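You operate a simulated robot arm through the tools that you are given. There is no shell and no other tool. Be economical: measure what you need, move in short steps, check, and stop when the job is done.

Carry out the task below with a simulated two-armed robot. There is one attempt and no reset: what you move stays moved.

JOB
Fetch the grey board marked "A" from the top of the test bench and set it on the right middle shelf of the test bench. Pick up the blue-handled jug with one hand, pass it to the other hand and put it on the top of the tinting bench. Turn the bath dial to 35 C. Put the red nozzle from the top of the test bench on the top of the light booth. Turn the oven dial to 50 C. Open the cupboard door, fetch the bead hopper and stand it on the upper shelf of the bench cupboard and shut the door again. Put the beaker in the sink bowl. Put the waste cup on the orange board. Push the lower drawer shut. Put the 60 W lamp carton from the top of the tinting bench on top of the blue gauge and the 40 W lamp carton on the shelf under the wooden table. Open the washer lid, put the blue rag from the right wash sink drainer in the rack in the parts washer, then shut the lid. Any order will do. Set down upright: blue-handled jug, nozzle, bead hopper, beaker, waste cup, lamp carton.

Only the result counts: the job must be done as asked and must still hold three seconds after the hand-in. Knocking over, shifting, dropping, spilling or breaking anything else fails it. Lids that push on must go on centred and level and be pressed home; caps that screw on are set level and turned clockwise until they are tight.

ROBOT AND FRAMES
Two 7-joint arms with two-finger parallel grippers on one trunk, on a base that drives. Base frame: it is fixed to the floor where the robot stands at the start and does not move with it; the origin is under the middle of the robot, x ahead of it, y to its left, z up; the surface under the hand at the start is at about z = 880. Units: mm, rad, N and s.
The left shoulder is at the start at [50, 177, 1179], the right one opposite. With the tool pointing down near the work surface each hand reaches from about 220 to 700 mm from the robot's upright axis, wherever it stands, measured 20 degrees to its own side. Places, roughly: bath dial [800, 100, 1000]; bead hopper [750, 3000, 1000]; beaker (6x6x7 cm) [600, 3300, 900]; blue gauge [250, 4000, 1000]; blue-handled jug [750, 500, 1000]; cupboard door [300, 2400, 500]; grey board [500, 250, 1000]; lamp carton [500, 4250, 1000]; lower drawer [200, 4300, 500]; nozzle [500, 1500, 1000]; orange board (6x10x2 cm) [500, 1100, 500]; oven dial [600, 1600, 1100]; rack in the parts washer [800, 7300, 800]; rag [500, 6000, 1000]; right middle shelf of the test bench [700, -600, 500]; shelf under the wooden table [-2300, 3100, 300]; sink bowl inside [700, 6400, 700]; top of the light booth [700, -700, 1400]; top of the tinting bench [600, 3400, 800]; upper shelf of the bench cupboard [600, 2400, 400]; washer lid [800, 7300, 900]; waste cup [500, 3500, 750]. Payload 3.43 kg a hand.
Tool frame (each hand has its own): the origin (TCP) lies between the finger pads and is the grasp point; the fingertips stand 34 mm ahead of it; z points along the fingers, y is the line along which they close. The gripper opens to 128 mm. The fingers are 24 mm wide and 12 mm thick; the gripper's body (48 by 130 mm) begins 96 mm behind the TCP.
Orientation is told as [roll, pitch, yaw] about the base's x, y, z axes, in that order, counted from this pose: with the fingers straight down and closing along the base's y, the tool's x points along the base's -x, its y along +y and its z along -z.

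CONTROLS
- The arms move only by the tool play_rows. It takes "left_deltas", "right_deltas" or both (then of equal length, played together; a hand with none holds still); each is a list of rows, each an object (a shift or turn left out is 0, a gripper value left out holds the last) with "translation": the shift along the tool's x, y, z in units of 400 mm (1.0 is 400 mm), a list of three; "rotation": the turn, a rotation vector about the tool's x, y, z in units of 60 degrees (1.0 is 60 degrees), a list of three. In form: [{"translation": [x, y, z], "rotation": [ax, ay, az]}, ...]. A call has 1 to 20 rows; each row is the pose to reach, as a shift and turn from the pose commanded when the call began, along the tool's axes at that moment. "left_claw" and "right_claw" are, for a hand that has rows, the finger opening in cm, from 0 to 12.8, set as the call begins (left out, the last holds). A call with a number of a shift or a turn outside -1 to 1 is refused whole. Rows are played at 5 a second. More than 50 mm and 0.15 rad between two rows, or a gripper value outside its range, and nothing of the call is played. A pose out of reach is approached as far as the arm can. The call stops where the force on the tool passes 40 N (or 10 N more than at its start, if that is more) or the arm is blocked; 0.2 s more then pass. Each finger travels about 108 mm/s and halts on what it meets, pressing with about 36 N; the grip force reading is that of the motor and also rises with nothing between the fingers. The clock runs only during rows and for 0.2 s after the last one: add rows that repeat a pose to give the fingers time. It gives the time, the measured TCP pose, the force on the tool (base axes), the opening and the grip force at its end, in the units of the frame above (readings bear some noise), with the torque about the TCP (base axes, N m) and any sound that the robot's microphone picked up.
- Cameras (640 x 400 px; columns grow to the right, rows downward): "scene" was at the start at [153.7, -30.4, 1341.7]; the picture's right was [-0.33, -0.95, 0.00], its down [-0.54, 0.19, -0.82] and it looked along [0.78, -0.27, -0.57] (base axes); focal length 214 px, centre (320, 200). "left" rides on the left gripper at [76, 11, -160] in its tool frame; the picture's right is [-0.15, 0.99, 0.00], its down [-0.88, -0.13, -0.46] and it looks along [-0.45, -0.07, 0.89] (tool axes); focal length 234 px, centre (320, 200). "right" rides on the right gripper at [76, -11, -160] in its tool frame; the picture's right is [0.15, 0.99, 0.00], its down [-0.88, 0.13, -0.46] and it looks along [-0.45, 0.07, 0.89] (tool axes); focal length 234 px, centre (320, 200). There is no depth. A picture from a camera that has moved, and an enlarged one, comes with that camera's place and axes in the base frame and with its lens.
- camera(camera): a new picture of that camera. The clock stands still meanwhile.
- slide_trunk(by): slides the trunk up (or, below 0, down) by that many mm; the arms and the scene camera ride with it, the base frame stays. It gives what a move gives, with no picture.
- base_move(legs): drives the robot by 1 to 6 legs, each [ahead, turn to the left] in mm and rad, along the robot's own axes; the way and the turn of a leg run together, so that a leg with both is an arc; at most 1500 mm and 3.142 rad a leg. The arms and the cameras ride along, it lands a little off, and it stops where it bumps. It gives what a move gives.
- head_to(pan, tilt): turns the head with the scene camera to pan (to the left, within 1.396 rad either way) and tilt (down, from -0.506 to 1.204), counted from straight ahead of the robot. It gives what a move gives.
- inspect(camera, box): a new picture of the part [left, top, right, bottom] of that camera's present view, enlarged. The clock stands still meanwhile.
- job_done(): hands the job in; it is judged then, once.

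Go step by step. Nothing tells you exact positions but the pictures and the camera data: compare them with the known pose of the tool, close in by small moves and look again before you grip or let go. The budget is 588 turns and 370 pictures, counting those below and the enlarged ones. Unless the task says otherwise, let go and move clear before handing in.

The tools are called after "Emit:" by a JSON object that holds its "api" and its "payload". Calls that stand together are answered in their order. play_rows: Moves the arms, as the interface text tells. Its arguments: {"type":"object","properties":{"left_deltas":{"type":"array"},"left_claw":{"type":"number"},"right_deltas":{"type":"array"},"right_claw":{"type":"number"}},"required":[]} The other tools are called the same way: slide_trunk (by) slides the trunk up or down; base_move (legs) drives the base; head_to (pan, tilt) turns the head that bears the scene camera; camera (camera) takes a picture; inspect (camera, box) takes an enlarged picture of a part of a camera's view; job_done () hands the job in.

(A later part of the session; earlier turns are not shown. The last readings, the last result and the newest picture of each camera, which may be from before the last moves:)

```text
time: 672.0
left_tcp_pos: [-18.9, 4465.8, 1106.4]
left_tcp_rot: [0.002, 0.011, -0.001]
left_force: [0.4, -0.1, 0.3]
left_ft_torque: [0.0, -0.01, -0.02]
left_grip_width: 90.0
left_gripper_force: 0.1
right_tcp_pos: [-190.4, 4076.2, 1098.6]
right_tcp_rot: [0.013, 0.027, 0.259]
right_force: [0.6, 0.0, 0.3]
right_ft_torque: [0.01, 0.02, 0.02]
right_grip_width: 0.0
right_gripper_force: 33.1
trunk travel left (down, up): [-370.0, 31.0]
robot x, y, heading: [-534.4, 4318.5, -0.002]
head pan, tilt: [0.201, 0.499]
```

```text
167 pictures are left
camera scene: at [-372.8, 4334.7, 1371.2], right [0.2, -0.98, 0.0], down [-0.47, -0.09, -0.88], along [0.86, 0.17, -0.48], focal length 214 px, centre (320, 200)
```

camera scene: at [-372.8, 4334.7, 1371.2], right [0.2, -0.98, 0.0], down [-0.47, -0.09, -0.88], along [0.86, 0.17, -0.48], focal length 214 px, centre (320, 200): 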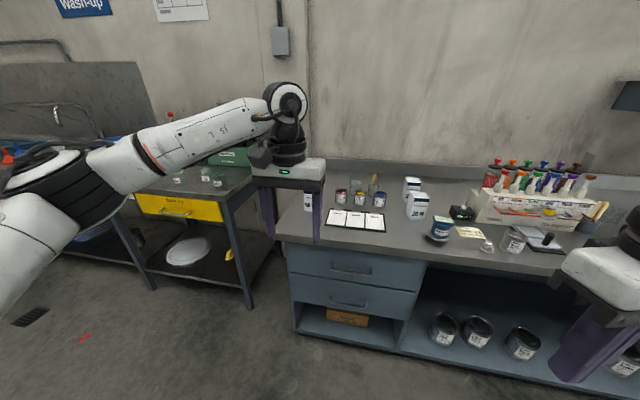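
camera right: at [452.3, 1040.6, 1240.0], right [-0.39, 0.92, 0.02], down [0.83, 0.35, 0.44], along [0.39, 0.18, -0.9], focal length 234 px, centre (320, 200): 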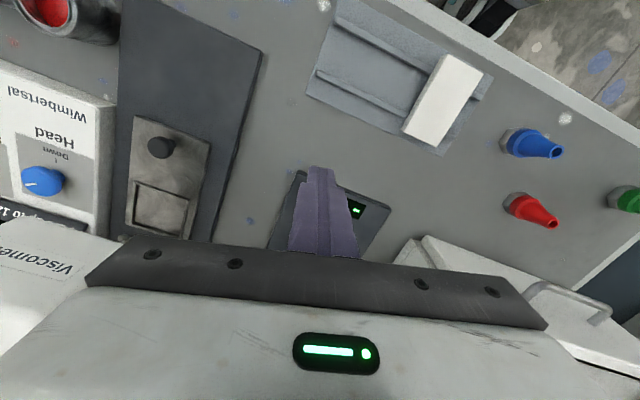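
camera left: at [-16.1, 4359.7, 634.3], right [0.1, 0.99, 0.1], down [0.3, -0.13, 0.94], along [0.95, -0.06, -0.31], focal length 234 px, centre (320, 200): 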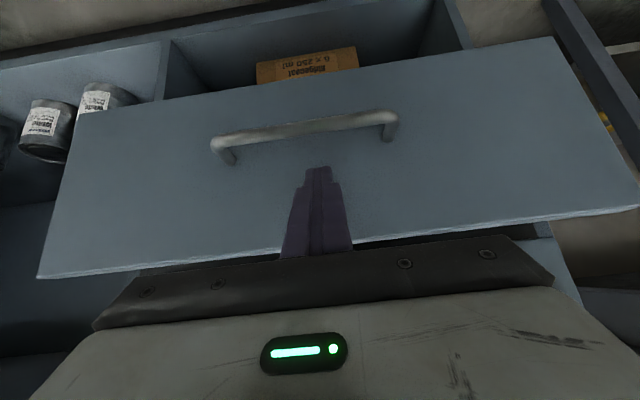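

Emit:
{"api": "base_move", "payload": {"legs": [[400, 0]]}}

Emit:
{"api": "camera", "payload": {"camera": "left"}}

Emit:
{"api": "head_to", "payload": {"pan": 0.1, "tilt": 0.7}}

Emit:
{"api": "camera", "payload": {"camera": "scene"}}

```text
time: 674.5
left_tcp_pos: [380.4, 4468.8, 1106.1]
left_tcp_rot: [0.0, 0.011, 0.004]
left_force: [0.0, 0.0, -0.2]
left_ft_torque: [0.01, 0.02, 0.0]
left_grip_width: 89.6
left_gripper_force: 0.1
right_tcp_pos: [210.1, 4078.3, 1097.7]
right_tcp_rot: [0.011, 0.027, 0.268]
right_force: [0.1, -0.6, 0.5]
right_ft_torque: [0.01, 0.02, -0.01]
right_grip_width: 0.0
right_gripper_force: 33.0
trunk travel left (down, up): [-370.0, 31.0]
robot x, y, heading: [-134.1, 4321.2, 0.003]
head pan, tilt: [0.201, 0.499]
```

```text
166 pictures are left
camera left: at [306.4, 4481.0, 1265.5], right [0.14, 0.99, 0.0], down [0.89, -0.13, 0.45], along [0.44, -0.06, -0.89], focal length 234 px, centre (320, 200)
```

left: 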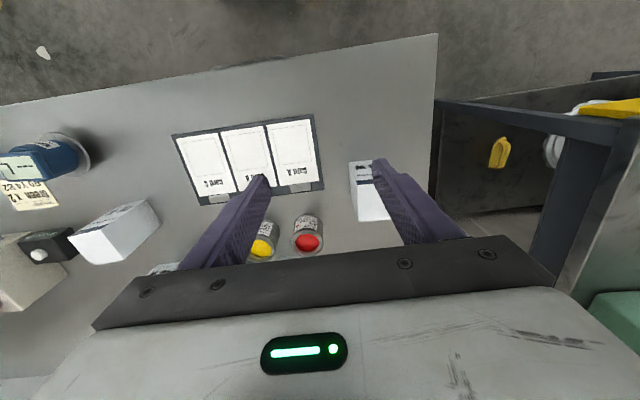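

```text
time: 675.2
left_tcp_pos: [380.3, 4469.0, 1106.7]
left_tcp_rot: [0.001, 0.011, 0.004]
left_force: [0.0, -0.4, 0.3]
left_ft_torque: [0.0, 0.0, -0.04]
left_grip_width: 90.1
left_gripper_force: 0.1
right_tcp_pos: [209.5, 4078.1, 1098.7]
right_tcp_rot: [0.013, 0.026, 0.268]
right_force: [-0.7, 0.1, -0.1]
right_ft_torque: [-0.02, -0.01, -0.02]
right_grip_width: 0.2
right_gripper_force: 33.3
trunk travel left (down, up): [-370.0, 31.0]
robot x, y, heading: [-131.1, 4319.6, 0.001]
head pan, tilt: [0.099, 0.7]
```

```text
165 pictures are left
camera scene: at [22.5, 4326.3, 1353.6], right [0.1, -0.99, 0.0], down [-0.64, -0.07, -0.77], along [0.76, 0.08, -0.64], focal length 214 px, centre (320, 200)
```

scene: 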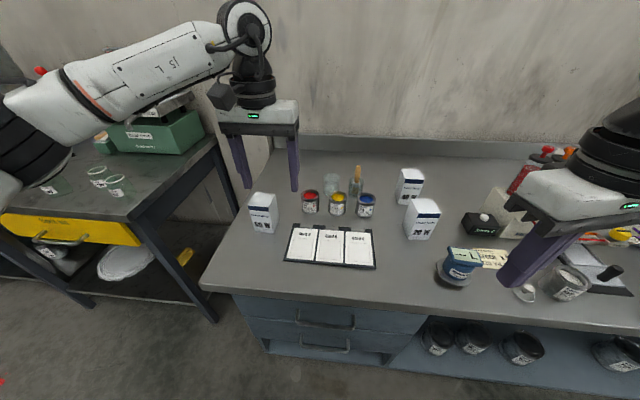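

60 W carton's top centre ≈ (477, 4545). I move the left hand above it for a better look.

Emit:
{"api": "play_rows", "payload": {"left_deltas": [{"translation": [-0.06, 0.08, 0]}, {"translation": [-0.12, 0.15, 0]}, {"translation": [-0.18, 0.1925, 0.05]}, {"translation": [-0.22, 0.1925, 0.12]}, {"translation": [-0.22, 0.1925, 0.12]}]}}

Emit:
{"api": "camera", "payload": {"camera": "left"}}

```text
time: 676.4
left_tcp_pos: [468.2, 4546.7, 1058.1]
left_tcp_rot: [0.001, 0.01, 0.004]
left_force: [-0.2, 0.0, 0.2]
left_ft_torque: [-0.03, 0.0, -0.05]
left_grip_width: 90.1
left_gripper_force: 0.0
right_tcp_pos: [211.4, 4076.7, 1099.6]
right_tcp_rot: [0.012, 0.025, 0.268]
right_force: [0.0, -0.1, -0.3]
right_ft_torque: [0.02, 0.01, 0.01]
right_grip_width: 0.0
right_gripper_force: 32.9
trunk travel left (down, up): [-370.0, 31.0]
robot x, y, heading: [-134.1, 4319.8, 0.003]
head pan, tilt: [0.099, 0.7]
```

```text
164 pictures are left
camera left: at [393.4, 4558.4, 1216.6], right [0.14, 0.99, 0.0], down [0.89, -0.13, 0.45], along [0.44, -0.06, -0.89], focal length 234 px, centre (320, 200)
```

left: 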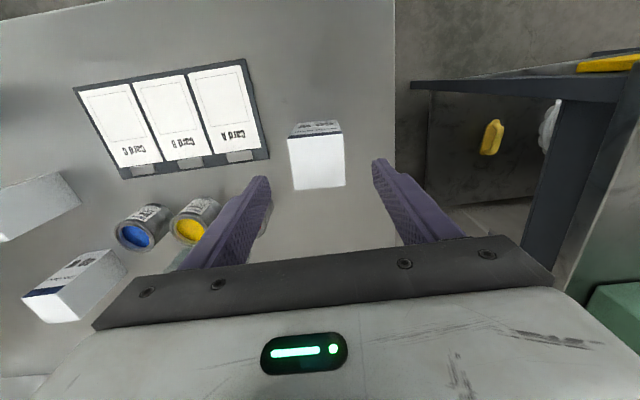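

Well centred. I descend around the carton and close.

Emit:
{"api": "play_rows", "payload": {"left_deltas": [{"translation": [-0.01, -0.004, 0.1]}, {"translation": [-0.01, -0.004, 0.2]}, {"translation": [-0.01, -0.004, 0.3]}, {"translation": [-0.01, -0.004, 0.35]}, {"translation": [-0.01, -0.004, 0.35]}]}}

Emit:
{"api": "play_rows", "payload": {"left_deltas": [{}, {}, {}, {}], "left_claw": 4}}

Emit:
{"api": "camera", "payload": {"camera": "left"}}

```text
time: 677.6
left_tcp_pos: [471.4, 4545.3, 916.6]
left_tcp_rot: [0.001, 0.01, 0.005]
left_force: [0.2, -0.1, 0.6]
left_ft_torque: [0.01, -0.02, -0.01]
left_grip_width: 90.1
left_gripper_force: 0.1
right_tcp_pos: [210.7, 4077.9, 1097.8]
right_tcp_rot: [0.011, 0.024, 0.269]
right_force: [0.7, 0.0, 0.0]
right_ft_torque: [-0.02, 0.06, 0.02]
right_grip_width: 0.0
right_gripper_force: 33.2
trunk travel left (down, up): [-370.0, 31.0]
robot x, y, heading: [-135.0, 4316.8, 0.004]
head pan, tilt: [0.099, 0.7]
```

```text
time: 678.6
left_tcp_pos: [471.1, 4545.3, 916.8]
left_tcp_rot: [0.002, 0.01, 0.002]
left_force: [0.1, -0.7, 0.6]
left_ft_torque: [-0.01, -0.02, 0.03]
left_grip_width: 61.9
left_gripper_force: 36.5
right_tcp_pos: [211.6, 4079.6, 1097.6]
right_tcp_rot: [0.011, 0.026, 0.268]
right_force: [0.3, -0.4, 0.2]
right_ft_torque: [0.02, -0.01, -0.03]
right_grip_width: 0.0
right_gripper_force: 33.0
trunk travel left (down, up): [-370.0, 31.0]
robot x, y, heading: [-132.1, 4319.3, 0.004]
head pan, tilt: [0.099, 0.7]
```

```text
163 pictures are left
camera left: at [395.7, 4557.0, 1076.5], right [0.14, 0.99, 0.0], down [0.89, -0.13, 0.45], along [0.44, -0.06, -0.89], focal length 234 px, centre (320, 200)
```

left: 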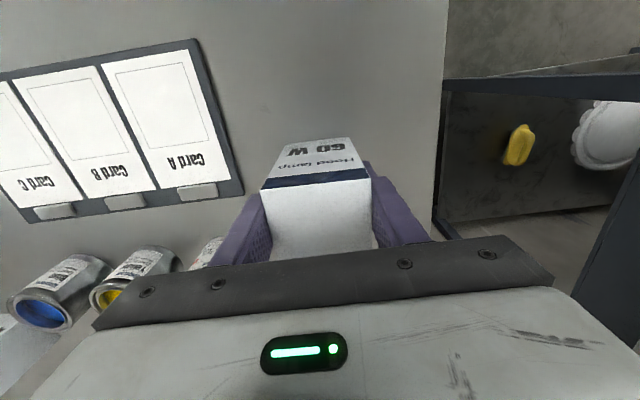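

Gripped. I lift 160 mm and drive so the carton comes near the blue gauge.

Emit:
{"api": "play_rows", "payload": {"left_deltas": [{"translation": [0, 0, -0.1]}, {"translation": [0, 0, -0.2]}, {"translation": [0, 0, -0.3]}, {"translation": [0, 0, -0.4]}, {"translation": [0, 0, -0.4]}]}}

Emit:
{"api": "base_move", "payload": {"legs": [[-350, 0], [0, -1.57], [480, 0], [0, 1.57]]}}

Emit:
{"api": "head_to", "payload": {"pan": 0.2, "tilt": 0.5}}

Emit:
{"api": "camera", "payload": {"camera": "scene"}}

```text
time: 679.8
left_tcp_pos: [472.4, 4545.1, 1080.0]
left_tcp_rot: [0.003, 0.01, 0.002]
left_force: [0.4, 0.9, -0.6]
left_ft_torque: [0.01, 0.01, 0.02]
left_grip_width: 61.3
left_gripper_force: 35.8
right_tcp_pos: [210.7, 4078.7, 1097.8]
right_tcp_rot: [0.011, 0.025, 0.269]
right_force: [0.3, 0.3, 0.5]
right_ft_torque: [0.0, 0.0, -0.03]
right_grip_width: 0.0
right_gripper_force: 32.6
trunk travel left (down, up): [-370.0, 31.0]
robot x, y, heading: [-129.9, 4318.3, 0.0]
head pan, tilt: [0.099, 0.7]
```

```text
time: 692.1
left_tcp_pos: [127.3, 4059.9, 1077.8]
left_tcp_rot: [0.003, 0.008, -0.003]
left_force: [-0.2, 0.2, -0.5]
left_ft_torque: [0.05, 0.01, 0.0]
left_grip_width: 61.5
left_gripper_force: 36.5
right_tcp_pos: [-136.8, 3595.5, 1099.1]
right_tcp_rot: [0.012, 0.024, 0.262]
right_force: [0.0, -0.4, 0.4]
right_ft_torque: [-0.02, -0.01, -0.01]
right_grip_width: 0.1
right_gripper_force: 32.8
trunk travel left (down, up): [-370.0, 31.0]
robot x, y, heading: [-476.6, 3837.9, 0.002]
head pan, tilt: [0.099, 0.7]
```

```text
time: 692.8
left_tcp_pos: [127.5, 4060.1, 1078.8]
left_tcp_rot: [0.001, 0.009, 0.0]
left_force: [-0.6, -0.4, -0.9]
left_ft_torque: [-0.03, 0.05, 0.03]
left_grip_width: 61.3
left_gripper_force: 36.2
right_tcp_pos: [-135.4, 3595.6, 1099.2]
right_tcp_rot: [0.012, 0.024, 0.263]
right_force: [0.6, -0.8, 0.0]
right_ft_torque: [0.02, 0.01, -0.02]
right_grip_width: 0.0
right_gripper_force: 33.4
trunk travel left (down, up): [-370.0, 31.0]
robot x, y, heading: [-482.0, 3837.1, -0.001]
head pan, tilt: [0.201, 0.499]
```

```text
162 pictures are left
camera scene: at [-317.9, 3853.7, 1371.1], right [0.2, -0.98, 0.0], down [-0.47, -0.09, -0.88], along [0.86, 0.17, -0.48], focal length 214 px, centre (320, 200)
```

scene: 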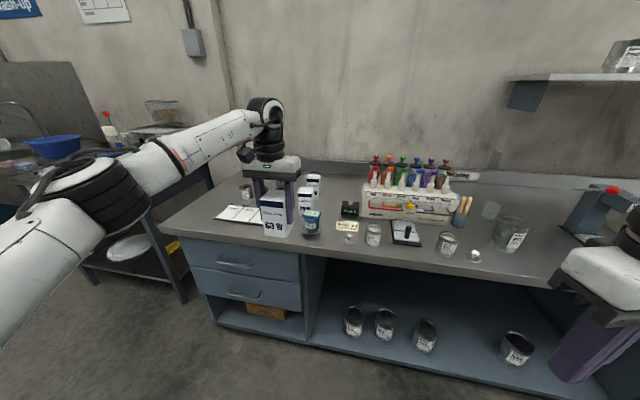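

Emit:
{"api": "inspect", "payload": {"camera": "scene", "box": [250, 170, 380, 260]}}

Emit:
{"api": "camera", "payload": {"camera": "left"}}

```text
4.44 times, centred on (315, 215) of scene
camera zoom: at [-317.9, 3853.7, 1371.1], right [0.2, -0.98, 0.0], down [-0.47, -0.09, -0.88], along [0.86, 0.17, -0.48], focal length 953 px, centre (342, 133)
```

zoom: 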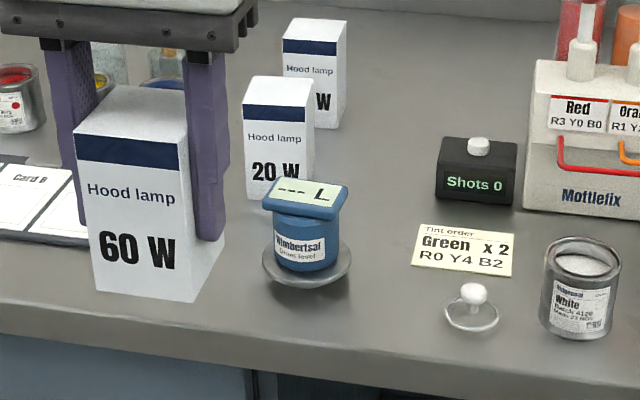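

```text
160 pictures are left
camera left: at [53.7, 4073.2, 1237.5], right [0.15, 0.99, 0.0], down [0.88, -0.13, 0.45], along [0.44, -0.07, -0.89], focal length 234 px, centre (320, 200)
```

left: 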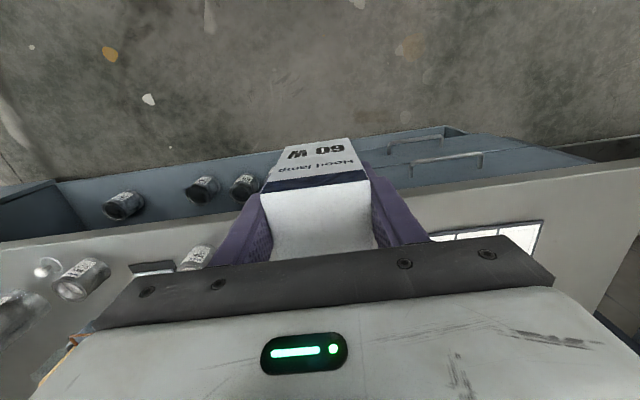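

Gauge centre ≈ (362, 4021), top z ≈ 925. I shift 39 mm right and drive forward.

Emit:
{"api": "play_rows", "payload": {"left_deltas": [{"translation": [0, -0.05, 0]}, {"translation": [0, -0.0975, 0]}, {"translation": [0, -0.0975, 0]}]}}

Emit:
{"api": "base_move", "payload": {"legs": [[233, 0]]}}

Emit:
{"api": "camera", "payload": {"camera": "left"}}

Emit:
{"api": "head_to", "payload": {"pan": 0.3, "tilt": 0.6}}

Emit:
{"api": "camera", "payload": {"camera": "scene"}}

```text
time: 693.6
left_tcp_pos: [127.6, 4023.8, 1078.2]
left_tcp_rot: [0.002, 0.011, 0.001]
left_force: [-1.0, 0.1, -0.4]
left_ft_torque: [0.02, 0.02, 0.01]
left_grip_width: 61.5
left_gripper_force: 35.5
right_tcp_pos: [-135.9, 3594.5, 1098.6]
right_tcp_rot: [0.013, 0.025, 0.265]
right_force: [-0.6, -0.2, 0.4]
right_ft_torque: [0.05, 0.04, 0.0]
right_grip_width: 0.1
right_gripper_force: 32.4
trunk travel left (down, up): [-370.0, 31.0]
robot x, y, heading: [-477.7, 3839.2, -0.002]
head pan, tilt: [0.201, 0.499]
```

```text
time: 695.4
left_tcp_pos: [360.4, 4022.5, 1077.1]
left_tcp_rot: [0.001, 0.011, 0.0]
left_force: [-0.1, -1.0, -1.5]
left_ft_torque: [0.03, 0.02, -0.03]
left_grip_width: 61.4
left_gripper_force: 35.9
right_tcp_pos: [97.3, 3595.2, 1097.8]
right_tcp_rot: [0.011, 0.026, 0.265]
right_force: [0.0, -0.3, -0.6]
right_ft_torque: [-0.03, 0.05, -0.02]
right_grip_width: 0.2
right_gripper_force: 32.8
trunk travel left (down, up): [-370.0, 31.0]
robot x, y, heading: [-241.5, 3836.1, -0.003]
head pan, tilt: [0.201, 0.499]
```

```text
159 pictures are left
camera left: at [287.0, 4034.8, 1237.3], right [0.15, 0.99, 0.0], down [0.89, -0.13, 0.45], along [0.44, -0.07, -0.89], focal length 234 px, centre (320, 200)
```

left: 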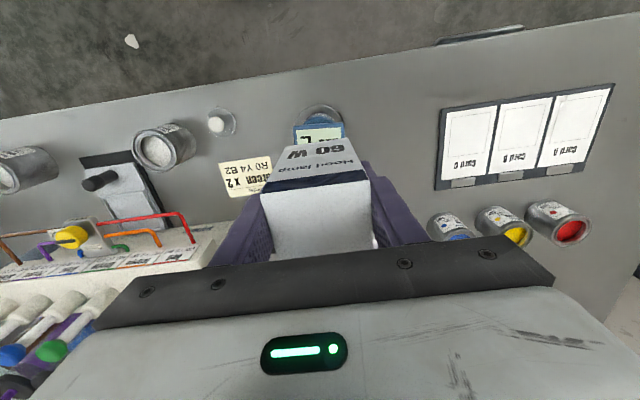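

```text
time: 696.1
left_tcp_pos: [360.7, 4022.8, 1077.6]
left_tcp_rot: [0.002, 0.008, 0.001]
left_force: [-0.4, -0.4, -0.7]
left_ft_torque: [0.01, -0.01, -0.02]
left_grip_width: 61.3
left_gripper_force: 35.7
right_tcp_pos: [97.0, 3595.3, 1099.0]
right_tcp_rot: [0.012, 0.025, 0.265]
right_force: [-0.7, 0.6, 0.0]
right_ft_torque: [-0.03, -0.01, -0.02]
right_grip_width: 0.2
right_gripper_force: 32.8
trunk travel left (down, up): [-370.0, 31.0]
robot x, y, heading: [-241.3, 3837.1, 0.002]
head pan, tilt: [0.3, 0.6]
```

```text
158 pictures are left
camera scene: at [-89.6, 3861.5, 1362.2], right [0.29, -0.96, 0.0], down [-0.54, -0.17, -0.83], along [0.79, 0.24, -0.56], focal length 214 px, centre (320, 200)
```

scene: 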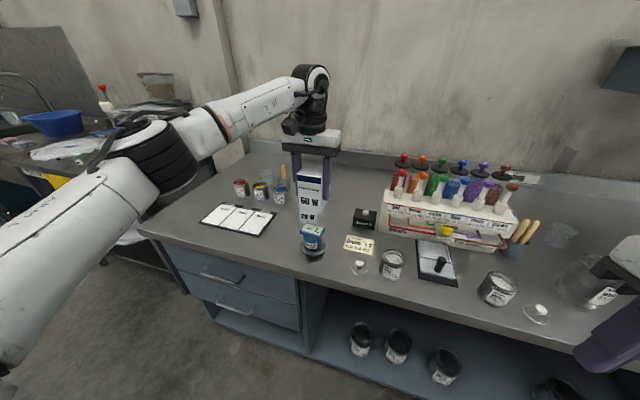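

The gauge's top spans x 337–388, y 3991–4056: centre (362, 4023) — right under the carton. I lower.

Emit:
{"api": "play_rows", "payload": {"left_deltas": [{"translation": [-0.004, 0, 0.1]}, {"translation": [-0.004, 0, 0.19]}, {"translation": [-0.004, 0, 0.19]}]}}

Emit:
{"api": "inspect", "payload": {"camera": "scene", "box": [250, 150, 380, 270]}}

Emit:
{"api": "camera", "payload": {"camera": "left"}}

```text
time: 696.9
left_tcp_pos: [361.8, 4023.8, 1002.8]
left_tcp_rot: [0.002, 0.007, 0.001]
left_force: [-0.1, 0.0, 5.1]
left_ft_torque: [-0.01, 0.14, 0.0]
left_grip_width: 61.6
left_gripper_force: 35.8
right_tcp_pos: [96.0, 3594.9, 1099.3]
right_tcp_rot: [0.013, 0.023, 0.265]
right_force: [-0.3, 1.1, -1.8]
right_ft_torque: [-0.01, 0.01, -0.01]
right_grip_width: 0.1
right_gripper_force: 33.3
trunk travel left (down, up): [-370.0, 31.0]
robot x, y, heading: [-248.0, 3836.6, 0.001]
head pan, tilt: [0.3, 0.6]
```

```text
3.33 times, centred on (315, 210) of scene
camera zoom: at [-90.0, 3861.5, 1362.3], right [0.3, -0.96, 0.0], down [-0.54, -0.17, -0.83], along [0.79, 0.24, -0.56], focal length 715 px, centre (337, 167)
```

zoom: 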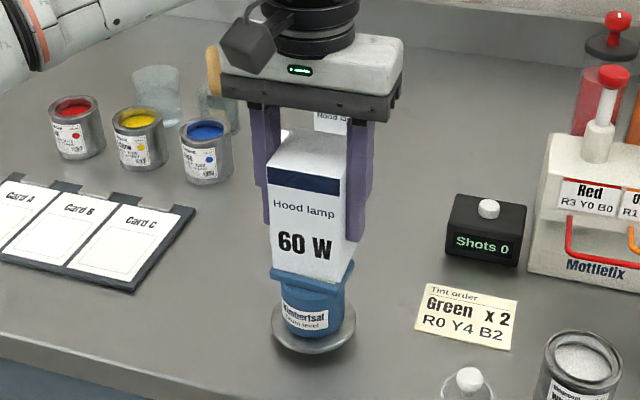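

```text
156 pictures are left
camera left: at [287.3, 4034.9, 1162.2], right [0.15, 0.99, 0.0], down [0.88, -0.13, 0.45], along [0.44, -0.07, -0.89], focal length 234 px, centre (320, 200)
```

left: 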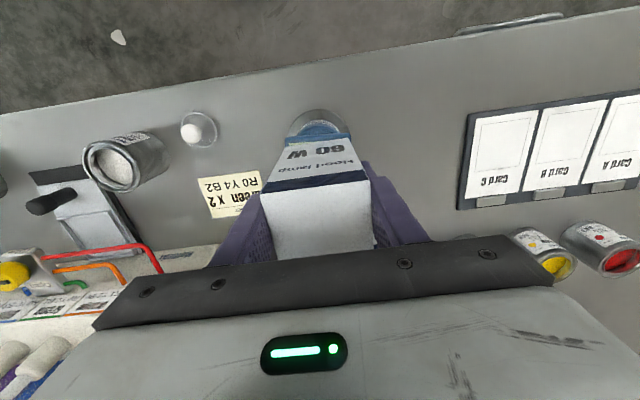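

Contact at z ≈ 936; the carton sits centred on the gauge. I open and lift.

Emit:
{"api": "play_rows", "payload": {"left_deltas": [{}, {}, {}], "left_claw": 7.5}}

Emit:
{"api": "inspect", "payload": {"camera": "scene", "box": [250, 150, 380, 270]}}

Emit:
{"api": "play_rows", "payload": {"left_deltas": [{"translation": [0, 0, -0.1]}, {"translation": [0, 0, -0.2]}, {"translation": [0, 0, -0.3]}, {"translation": [0, 0, -0.4]}, {"translation": [0, 0, -0.4]}]}}

Emit:
{"api": "inspect", "payload": {"camera": "scene", "box": [250, 150, 380, 270]}}

```text
time: 697.7
left_tcp_pos: [361.9, 4022.2, 1002.0]
left_tcp_rot: [0.001, 0.009, 0.001]
left_force: [0.2, 0.5, 0.2]
left_ft_torque: [-0.02, -0.05, -0.05]
left_grip_width: 74.9
left_gripper_force: 0.1
right_tcp_pos: [97.9, 3595.0, 1098.5]
right_tcp_rot: [0.013, 0.021, 0.266]
right_force: [0.4, -0.5, 1.0]
right_ft_torque: [0.0, 0.03, -0.02]
right_grip_width: 0.0
right_gripper_force: 32.9
trunk travel left (down, up): [-370.0, 31.0]
robot x, y, heading: [-241.5, 3835.1, -0.001]
head pan, tilt: [0.3, 0.6]
```

```text
3.33 times, centred on (315, 210) of scene
camera zoom: at [-89.6, 3861.6, 1362.1], right [0.3, -0.96, 0.0], down [-0.54, -0.17, -0.83], along [0.79, 0.24, -0.56], focal length 715 px, centre (337, 167)
```

zoom: 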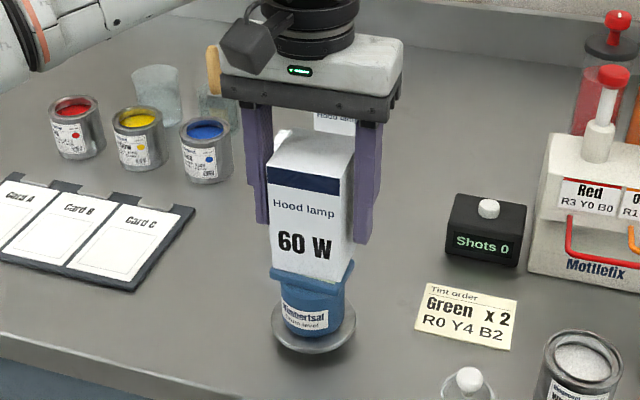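

```text
time: 698.9
left_tcp_pos: [363.3, 4023.5, 1163.3]
left_tcp_rot: [0.001, 0.01, 0.0]
left_force: [0.2, 0.2, -0.3]
left_ft_torque: [0.01, 0.01, -0.01]
left_grip_width: 74.9
left_gripper_force: 0.0
right_tcp_pos: [98.2, 3594.5, 1099.0]
right_tcp_rot: [0.014, 0.024, 0.266]
right_force: [0.5, 0.5, 0.6]
right_ft_torque: [0.01, 0.0, 0.0]
right_grip_width: 0.0
right_gripper_force: 32.9
trunk travel left (down, up): [-370.0, 31.0]
robot x, y, heading: [-245.1, 3838.2, 0.0]
head pan, tilt: [0.3, 0.6]
```

```text
3.33 times, centred on (315, 210) of scene
camera zoom: at [-89.3, 3861.9, 1362.1], right [0.3, -0.96, 0.0], down [-0.54, -0.17, -0.82], along [0.79, 0.24, -0.57], focal length 715 px, centre (337, 167)
```

zoom: 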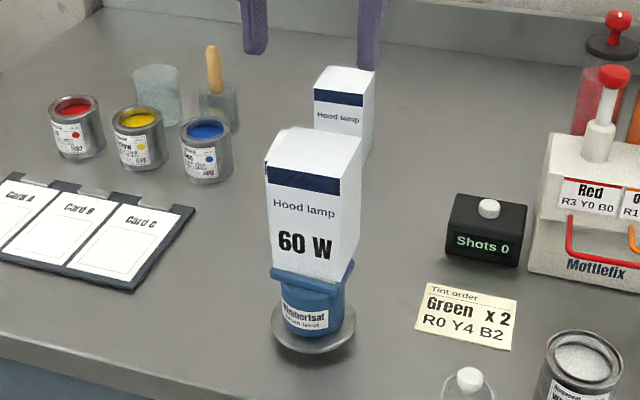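

The 60 W carton stands on the gauge. Now the 40 W carton behind the 20 W one; I look from the left hand's camera.

Emit:
{"api": "camera", "payload": {"camera": "left"}}

```text
153 pictures are left
camera left: at [289.6, 4035.0, 1321.6], right [0.15, 0.99, 0.0], down [0.89, -0.13, 0.45], along [0.44, -0.07, -0.89], focal length 234 px, centre (320, 200)
```

left: 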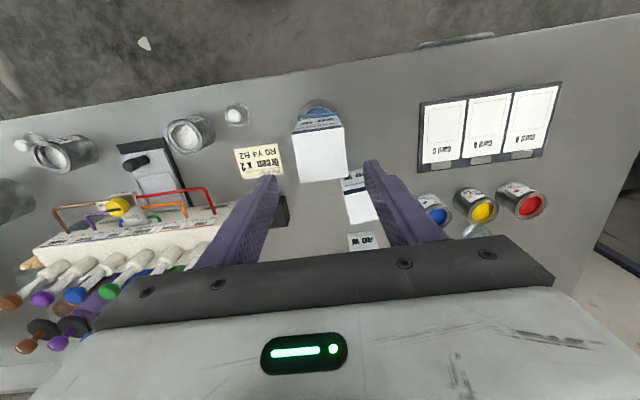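

Confirmed "40 W", front at x ≈ 630, centre ≈ (662, 4081). I shift the hand left, tilt it 35° forward and drive in.

Emit:
{"api": "play_rows", "payload": {"left_deltas": [{"translation": [0, 0.05, -0.03], "rotation": [0, -0.12, 0]}, {"translation": [0, 0.1, -0.05], "rotation": [0, -0.24, 0]}, {"translation": [0, 0.1425, -0.05], "rotation": [0, -0.36, 0]}, {"translation": [0, 0.1425, -0.05], "rotation": [0, -0.48, 0]}, {"translation": [0, 0.1425, -0.05], "rotation": [0, -0.583, 0]}, {"translation": [0, 0.1425, -0.05], "rotation": [0, -0.583, 0]}], "left_claw": 8.5}}

Emit:
{"api": "base_move", "payload": {"legs": [[205, 0]]}}

Emit:
{"api": "camera", "payload": {"camera": "left"}}

```text
time: 700.3
left_tcp_pos: [361.5, 4078.7, 1182.6]
left_tcp_rot: [0.001, -0.602, 0.0]
left_force: [-0.7, -0.5, 0.3]
left_ft_torque: [-0.02, -0.02, -0.02]
left_grip_width: 85.0
left_gripper_force: 0.0
right_tcp_pos: [97.1, 3596.1, 1099.1]
right_tcp_rot: [0.012, 0.025, 0.266]
right_force: [0.0, 0.1, 0.4]
right_ft_torque: [-0.02, 0.0, 0.0]
right_grip_width: 0.1
right_gripper_force: 32.7
trunk travel left (down, up): [-370.0, 31.0]
robot x, y, heading: [-244.0, 3839.6, 0.001]
head pan, tilt: [0.3, 0.6]
```

```text
time: 701.9
left_tcp_pos: [565.9, 4078.0, 1181.6]
left_tcp_rot: [0.0, -0.601, -0.004]
left_force: [-0.6, 0.2, -0.2]
left_ft_torque: [0.04, 0.03, 0.02]
left_grip_width: 84.9
left_gripper_force: 0.1
right_tcp_pos: [299.1, 3592.8, 1098.2]
right_tcp_rot: [0.014, 0.026, 0.26]
right_force: [0.8, 0.8, -0.2]
right_ft_torque: [0.02, 0.0, 0.0]
right_grip_width: 0.0
right_gripper_force: 32.4
trunk travel left (down, up): [-370.0, 31.0]
robot x, y, heading: [-41.6, 3838.0, -0.007]
head pan, tilt: [0.3, 0.6]
```

```text
152 pictures are left
camera left: at [413.2, 4090.0, 1269.4], right [0.12, 0.99, 0.08], down [0.47, -0.13, 0.87], along [0.87, -0.07, -0.48], focal length 234 px, centre (320, 200)
```

left: 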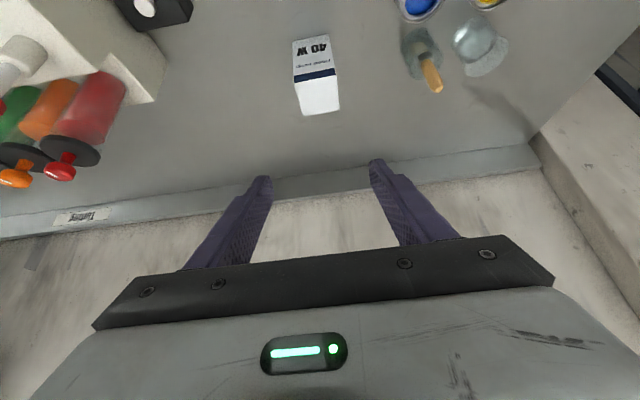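

Emit:
{"api": "play_rows", "payload": {"left_deltas": [{"translation": [0.06, 0.005, 0.1]}, {"translation": [0.12, 0.01, 0.2]}, {"translation": [0.17, 0.0125, 0.3]}, {"translation": [0.2, 0.0125, 0.372]}, {"translation": [0.2, 0.0125, 0.47]}, {"translation": [0.2, 0.0125, 0.57]}, {"translation": [0.2, 0.0125, 0.57]}]}}

Emit:
{"api": "camera", "payload": {"camera": "left"}}

```text
time: 703.5
left_tcp_pos: [628.6, 4083.5, 948.4]
left_tcp_rot: [0.002, -0.601, -0.005]
left_force: [0.4, -1.8, -0.3]
left_ft_torque: [0.03, -0.01, -0.02]
left_grip_width: 85.1
left_gripper_force: 0.1
right_tcp_pos: [298.1, 3593.8, 1098.3]
right_tcp_rot: [0.012, 0.024, 0.261]
right_force: [0.1, 0.9, -0.7]
right_ft_torque: [-0.01, 0.02, -0.01]
right_grip_width: 0.1
right_gripper_force: 33.1
trunk travel left (down, up): [-370.0, 31.0]
robot x, y, heading: [-43.2, 3832.9, -0.006]
head pan, tilt: [0.3, 0.6]
```

```text
151 pictures are left
camera left: at [475.3, 4095.7, 1035.6], right [0.12, 0.99, 0.08], down [0.47, -0.13, 0.87], along [0.88, -0.07, -0.48], focal length 234 px, centre (320, 200)
```

left: 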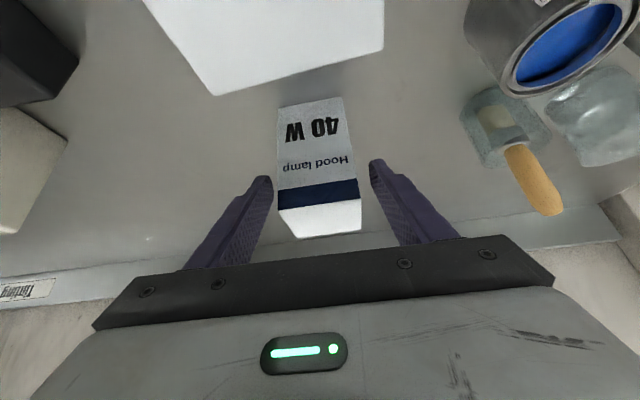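

Emit:
{"api": "play_rows", "payload": {"left_deltas": [{"translation": [0, 0, 0.05]}, {"translation": [0, 0, 0.1]}, {"translation": [0, 0, 0.1]}]}}

Emit:
{"api": "play_rows", "payload": {"left_deltas": [{}, {}, {}, {}], "left_claw": 4}}

Emit:
{"api": "play_rows", "payload": {"left_deltas": [{"translation": [-0.05, 0, -0.075]}, {"translation": [-0.1, 0, -0.15]}, {"translation": [-0.16, 0, -0.235]}, {"translation": [-0.22, 0, -0.325]}, {"translation": [-0.28, 0, -0.41]}, {"translation": [-0.28, 0, -0.41]}]}}

Emit:
{"api": "camera", "payload": {"camera": "left"}}

```text
time: 704.3
left_tcp_pos: [651.4, 4082.3, 916.3]
left_tcp_rot: [0.002, -0.602, -0.005]
left_force: [0.1, -0.8, 0.5]
left_ft_torque: [0.01, -0.02, 0.03]
left_grip_width: 85.1
left_gripper_force: 0.1
right_tcp_pos: [298.8, 3593.6, 1099.4]
right_tcp_rot: [0.012, 0.026, 0.261]
right_force: [0.1, -0.6, -0.2]
right_ft_torque: [0.03, -0.02, -0.02]
right_grip_width: 0.3
right_gripper_force: 33.0
trunk travel left (down, up): [-370.0, 31.0]
robot x, y, heading: [-41.2, 3834.3, 0.004]
head pan, tilt: [0.3, 0.6]
```

```text
time: 705.3
left_tcp_pos: [651.3, 4081.0, 915.8]
left_tcp_rot: [0.001, -0.602, -0.002]
left_force: [0.3, 0.1, 0.1]
left_ft_torque: [-0.02, -0.01, -0.01]
left_grip_width: 61.3
left_gripper_force: 36.0
right_tcp_pos: [298.6, 3593.6, 1099.4]
right_tcp_rot: [0.012, 0.024, 0.263]
right_force: [-0.9, -0.9, -0.1]
right_ft_torque: [-0.02, 0.0, -0.01]
right_grip_width: 0.0
right_gripper_force: 32.5
trunk travel left (down, up): [-370.0, 31.0]
robot x, y, heading: [-43.8, 3836.1, -0.003]
head pan, tilt: [0.3, 0.6]
```

```text
time: 706.7
left_tcp_pos: [650.4, 4082.7, 1114.4]
left_tcp_rot: [0.002, -0.6, -0.004]
left_force: [0.0, -0.6, -0.3]
left_ft_torque: [0.01, 0.01, -0.02]
left_grip_width: 61.2
left_gripper_force: 35.9
right_tcp_pos: [299.2, 3594.3, 1097.8]
right_tcp_rot: [0.013, 0.024, 0.263]
right_force: [-0.2, 0.0, 0.2]
right_ft_torque: [0.04, 0.01, 0.02]
right_grip_width: 0.0
right_gripper_force: 33.2
trunk travel left (down, up): [-370.0, 31.0]
robot x, y, heading: [-40.8, 3837.9, -0.007]
head pan, tilt: [0.3, 0.6]
```

```text
150 pictures are left
camera left: at [498.2, 4094.9, 1201.6], right [0.12, 0.99, 0.08], down [0.47, -0.13, 0.87], along [0.87, -0.07, -0.48], focal length 234 px, centre (320, 200)
```

left: 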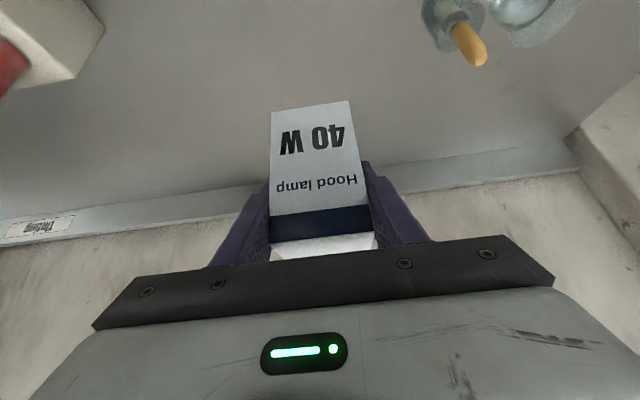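

Got it. I raise a bit more, back away, turn around and look at the wooden table.

Emit:
{"api": "play_rows", "payload": {"left_deltas": [{"translation": [-0.06, 0, -0.085]}, {"translation": [-0.06, 0, -0.085]}]}}

Emit:
{"api": "base_move", "payload": {"legs": [[-700, 0], [0, 3.14]]}}

Emit:
{"api": "head_to", "payload": {"pan": 0.2, "tilt": 0.4}}

Emit:
{"api": "camera", "payload": {"camera": "scene"}}

```text
time: 707.3
left_tcp_pos: [651.8, 4082.3, 1155.5]
left_tcp_rot: [0.004, -0.599, -0.002]
left_force: [0.7, -0.4, -1.1]
left_ft_torque: [-0.02, 0.03, 0.0]
left_grip_width: 61.8
left_gripper_force: 36.4
right_tcp_pos: [297.4, 3593.0, 1098.1]
right_tcp_rot: [0.013, 0.025, 0.262]
right_force: [-0.3, 0.2, -0.2]
right_ft_torque: [-0.08, 0.03, 0.01]
right_grip_width: 0.0
right_gripper_force: 33.1
trunk travel left (down, up): [-370.0, 31.0]
robot x, y, heading: [-44.1, 3836.3, -0.0]
head pan, tilt: [0.3, 0.6]
```

```text
time: 718.4
left_tcp_pos: [-1436.8, 3594.8, 1155.5]
left_tcp_rot: [0.001, -0.601, 3.139]
left_force: [-0.5, -0.1, -1.0]
left_ft_torque: [-0.04, 0.0, 0.03]
left_grip_width: 61.7
left_gripper_force: 36.4
right_tcp_pos: [-1083.4, 4081.0, 1099.5]
right_tcp_rot: [0.012, 0.024, -2.881]
right_force: [-0.2, 0.0, -0.8]
right_ft_torque: [-0.05, 0.01, 0.01]
right_grip_width: 0.1
right_gripper_force: 33.3
trunk travel left (down, up): [-370.0, 31.0]
robot x, y, heading: [-739.7, 3835.1, 3.134]
head pan, tilt: [0.3, 0.6]
```

```text
time: 719.2
left_tcp_pos: [-1436.6, 3593.7, 1156.0]
left_tcp_rot: [0.002, -0.602, 3.136]
left_force: [0.2, 0.1, -1.7]
left_ft_torque: [0.02, -0.02, -0.02]
left_grip_width: 61.7
left_gripper_force: 35.7
right_tcp_pos: [-1083.9, 4081.4, 1098.5]
right_tcp_rot: [0.012, 0.025, -2.882]
right_force: [-0.5, -0.3, 0.2]
right_ft_torque: [-0.01, 0.01, -0.03]
right_grip_width: 0.0
right_gripper_force: 33.1
trunk travel left (down, up): [-370.0, 31.0]
robot x, y, heading: [-744.1, 3839.6, 3.141]
head pan, tilt: [0.201, 0.4]
```

```text
149 pictures are left
camera scene: at [-903.5, 3818.3, 1380.3], right [-0.19, 0.98, 0.0], down [0.38, 0.08, -0.92], along [-0.9, -0.18, -0.39], focal length 214 px, centre (320, 200)
```

scene: 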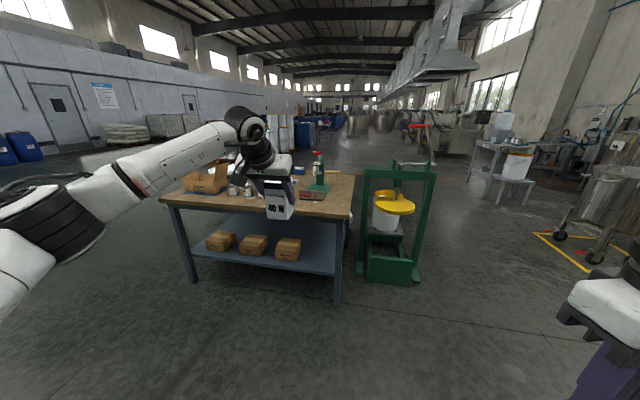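

The wooden table: top z ≈ 767, front x ≈ -2119, lower shelf z ≈ 280–300 with free space right of the boxes around y ≈ 3400–3660. I drive closer, then lower the trunk.

Emit:
{"api": "base_move", "payload": {"legs": [[0, 0.077], [500, 0], [0, -0.077]]}}

Emit:
{"api": "slide_trunk", "payload": {"by": -370}}

Emit:
{"api": "head_to", "payload": {"pan": 0.0, "tilt": 0.5}}

Emit:
{"api": "camera", "payload": {"camera": "scene"}}

Emit:
{"api": "camera", "payload": {"camera": "left"}}

```text
time: 723.0
left_tcp_pos: [-1937.2, 3562.1, 1155.6]
left_tcp_rot: [0.0, -0.601, 3.129]
left_force: [0.4, -0.7, -0.6]
left_ft_torque: [-0.02, -0.03, 0.03]
left_grip_width: 61.5
left_gripper_force: 35.9
right_tcp_pos: [-1581.7, 4047.6, 1097.7]
right_tcp_rot: [0.013, 0.023, -2.885]
right_force: [-0.1, 0.7, -0.1]
right_ft_torque: [0.01, -0.01, 0.01]
right_grip_width: 0.0
right_gripper_force: 32.7
trunk travel left (down, up): [-370.0, 31.0]
robot x, y, heading: [-1244.5, 3801.2, 3.132]
head pan, tilt: [0.201, 0.4]
```

```text
time: 726.6
left_tcp_pos: [-1935.8, 3562.3, 785.4]
left_tcp_rot: [0.001, -0.602, 3.134]
left_force: [0.7, 0.9, -0.3]
left_ft_torque: [-0.01, -0.01, 0.0]
left_grip_width: 61.5
left_gripper_force: 35.7
right_tcp_pos: [-1581.7, 4046.2, 728.6]
right_tcp_rot: [0.012, 0.025, -2.884]
right_force: [0.0, -0.4, -0.5]
right_ft_torque: [-0.02, 0.02, -0.01]
right_grip_width: 0.0
right_gripper_force: 33.5
trunk travel left (down, up): [0.0, 401.0]
robot x, y, heading: [-1246.7, 3800.9, 3.133]
head pan, tilt: [0.201, 0.4]
```

```text
time: 727.4
left_tcp_pos: [-1937.1, 3561.2, 787.0]
left_tcp_rot: [0.003, -0.602, 3.132]
left_force: [-0.2, -0.5, -1.2]
left_ft_torque: [-0.02, -0.04, 0.01]
left_grip_width: 61.5
left_gripper_force: 35.7
right_tcp_pos: [-1581.8, 4047.7, 729.1]
right_tcp_rot: [0.012, 0.024, -2.885]
right_force: [-0.2, 0.3, -0.5]
right_ft_torque: [-0.01, -0.02, -0.04]
right_grip_width: 0.0
right_gripper_force: 32.5
trunk travel left (down, up): [0.0, 401.0]
robot x, y, heading: [-1239.5, 3799.7, 3.132]
head pan, tilt: [0.0, 0.499]
```

```text
148 pictures are left
camera scene: at [-1402.3, 3802.2, 1001.2], right [0.01, 1.0, 0.0], down [0.48, 0.0, -0.88], along [-0.88, 0.01, -0.48], focal length 214 px, centre (320, 200)
```

scene: 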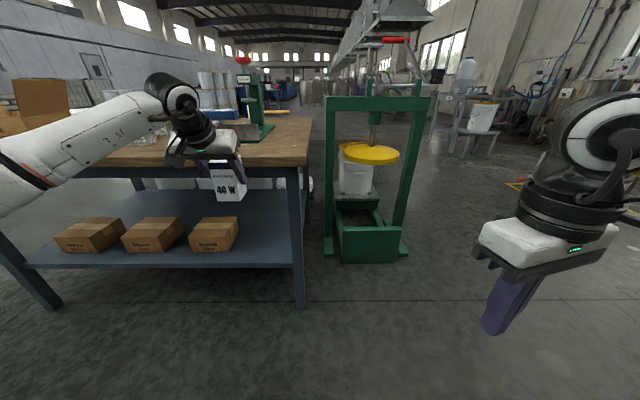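

```text
147 pictures are left
camera left: at [-1783.6, 3550.2, 873.2], right [-0.13, -0.99, 0.08], down [-0.47, 0.14, 0.87], along [-0.87, 0.07, -0.48], focal length 234 px, centre (320, 200)
```

left: 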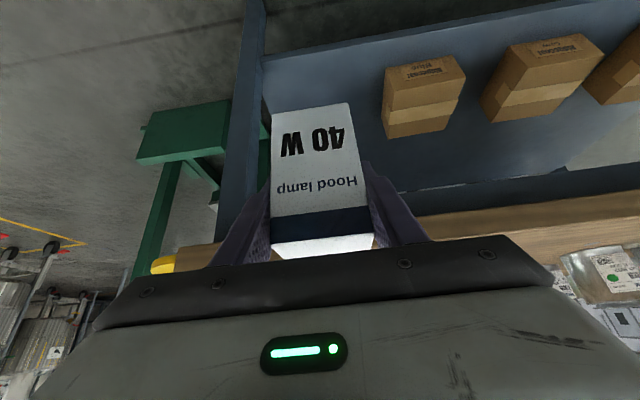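

Target spot y ≈ 3545, shelf z ≈ 280. I lower the arm to near shelf height in front of the table.

Emit:
{"api": "play_rows", "payload": {"left_deltas": [{"translation": [0.06, 0.02, 0.088]}, {"translation": [0.12, 0.04, 0.176]}, {"translation": [0.18, 0.04, 0.264]}, {"translation": [0.24, 0.04, 0.352]}, {"translation": [0.3, 0.04, 0.44]}, {"translation": [0.36, 0.04, 0.528]}, {"translation": [0.42, 0.04, 0.616]}, {"translation": [0.48, 0.04, 0.704]}, {"translation": [0.53, 0.04, 0.776]}, {"translation": [0.53, 0.04, 0.776]}]}}

Emit:
{"api": "camera", "payload": {"camera": "left"}}

Emit:
{"api": "camera", "payload": {"camera": "scene"}}

```text
time: 729.6
left_tcp_pos: [-1936.5, 3545.4, 409.3]
left_tcp_rot: [0.002, -0.601, 3.13]
left_force: [-0.7, 0.1, -1.2]
left_ft_torque: [0.03, 0.0, -0.01]
left_grip_width: 61.6
left_gripper_force: 35.9
right_tcp_pos: [-1580.7, 4046.9, 728.9]
right_tcp_rot: [0.011, 0.024, -2.885]
right_force: [0.4, 1.3, -0.9]
right_ft_torque: [0.02, -0.01, -0.03]
right_grip_width: 0.0
right_gripper_force: 33.5
trunk travel left (down, up): [0.0, 401.0]
robot x, y, heading: [-1240.3, 3799.4, 3.133]
head pan, tilt: [0.0, 0.499]
```

```text
146 pictures are left
camera left: at [-1784.0, 3534.1, 496.1], right [-0.13, -0.99, 0.08], down [-0.47, 0.14, 0.87], along [-0.87, 0.07, -0.48], focal length 234 px, centre (320, 200)
```

left: 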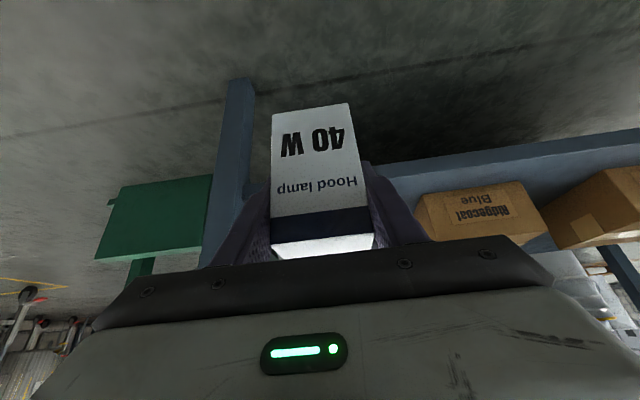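

```text
145 pictures are left
camera scene: at [-1402.3, 3802.2, 1001.2], right [0.01, 1.0, 0.0], down [0.48, 0.0, -0.88], along [-0.88, 0.01, -0.48], focal length 214 px, centre (320, 200)
```

scene: 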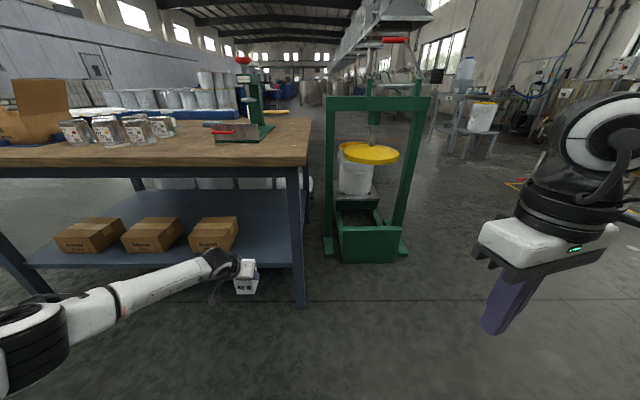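

Clear. I drive in 290 mm over the shelf.

Emit:
{"api": "base_move", "payload": {"legs": [[290, 0]]}}

Emit:
{"api": "camera", "payload": {"camera": "left"}}

Emit:
{"api": "camera", "payload": {"camera": "scene"}}

```text
time: 731.6
left_tcp_pos: [-2227.5, 3548.1, 409.6]
left_tcp_rot: [0.001, -0.6, 3.133]
left_force: [0.9, 0.1, -0.8]
left_ft_torque: [0.02, -0.06, 0.01]
left_grip_width: 61.6
left_gripper_force: 35.4
right_tcp_pos: [-1872.8, 4049.5, 729.0]
right_tcp_rot: [0.014, 0.025, -2.886]
right_force: [0.2, -0.6, 0.0]
right_ft_torque: [-0.02, 0.04, -0.06]
right_grip_width: 0.1
right_gripper_force: 33.1
trunk travel left (down, up): [0.0, 401.0]
robot x, y, heading: [-1532.7, 3809.6, 3.134]
head pan, tilt: [0.0, 0.499]
```

```text
144 pictures are left
camera left: at [-2075.4, 3536.4, 496.7], right [-0.13, -0.99, 0.08], down [-0.47, 0.14, 0.87], along [-0.87, 0.07, -0.48], focal length 234 px, centre (320, 200)
```

left: 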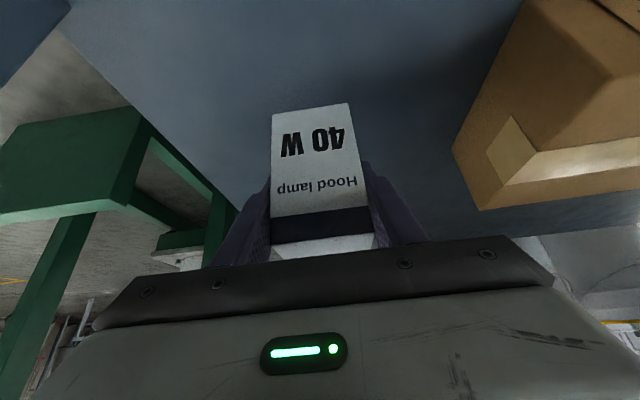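

```text
143 pictures are left
camera scene: at [-1693.7, 3804.7, 1001.2], right [0.01, 1.0, 0.0], down [0.48, 0.0, -0.88], along [-0.88, 0.01, -0.48], focal length 214 px, centre (320, 200)
```

scene: 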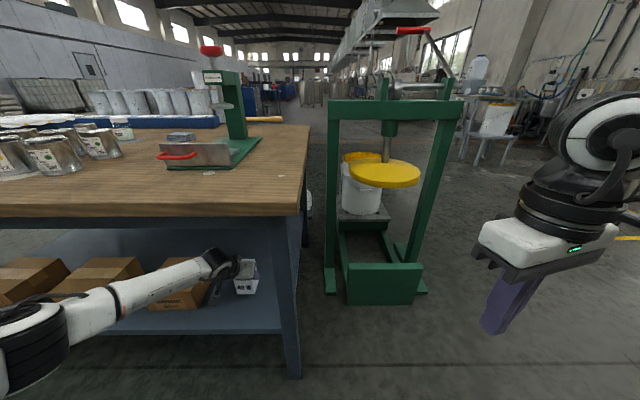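

Emit:
{"api": "play_rows", "payload": {"left_deltas": [{"translation": [0.028, 0, 0.041]}, {"translation": [0.0565, 0, 0.0825]}, {"translation": [0.0565, 0, 0.0825]}]}}

Emit:
{"api": "play_rows", "payload": {"left_deltas": [{"translation": [0.0055, 0, 0.008]}, {"translation": [0.011, 0, 0.016]}, {"translation": [0.0165, 0, 0.024]}, {"translation": [0.022, 0, 0.032]}, {"translation": [0.0275, 0, 0.04]}, {"translation": [0.033, 0, 0.048]}]}}

Emit:
{"api": "camera", "payload": {"camera": "left"}}

```text
time: 732.4
left_tcp_pos: [-2227.5, 3547.3, 369.1]
left_tcp_rot: [0.002, -0.6, 3.132]
left_force: [0.1, -0.1, -1.1]
left_ft_torque: [0.0, -0.03, -0.01]
left_grip_width: 61.5
left_gripper_force: 35.9
right_tcp_pos: [-1872.0, 4049.6, 730.1]
right_tcp_rot: [0.012, 0.024, -2.886]
right_force: [0.0, -0.5, 0.2]
right_ft_torque: [0.01, 0.04, -0.02]
right_grip_width: 0.0
right_gripper_force: 32.4
trunk travel left (down, up): [0.0, 401.0]
robot x, y, heading: [-1530.9, 3806.6, 3.132]
head pan, tilt: [0.0, 0.499]
```

```text
time: 733.8
left_tcp_pos: [-2232.1, 3548.1, 352.5]
left_tcp_rot: [0.004, -0.613, 3.134]
left_force: [1.9, -1.3, 31.5]
left_ft_torque: [0.07, -0.21, 0.08]
left_grip_width: 61.4
left_gripper_force: 35.9
right_tcp_pos: [-1871.0, 4050.7, 730.1]
right_tcp_rot: [0.013, 0.021, -2.886]
right_force: [0.9, 0.7, -0.5]
right_ft_torque: [-0.01, -0.01, -0.05]
right_grip_width: 0.2
right_gripper_force: 32.7
trunk travel left (down, up): [0.0, 401.0]
robot x, y, heading: [-1534.7, 3804.5, 3.135]
head pan, tilt: [0.0, 0.499]
```

```text
142 pictures are left
camera left: at [-2077.8, 3536.7, 439.2], right [-0.13, -0.99, 0.09], down [-0.46, 0.14, 0.88], along [-0.88, 0.07, -0.47], focal length 234 px, centre (320, 200)
```

left: 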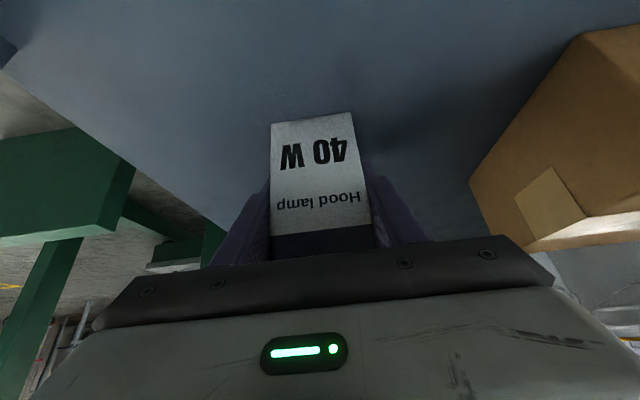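

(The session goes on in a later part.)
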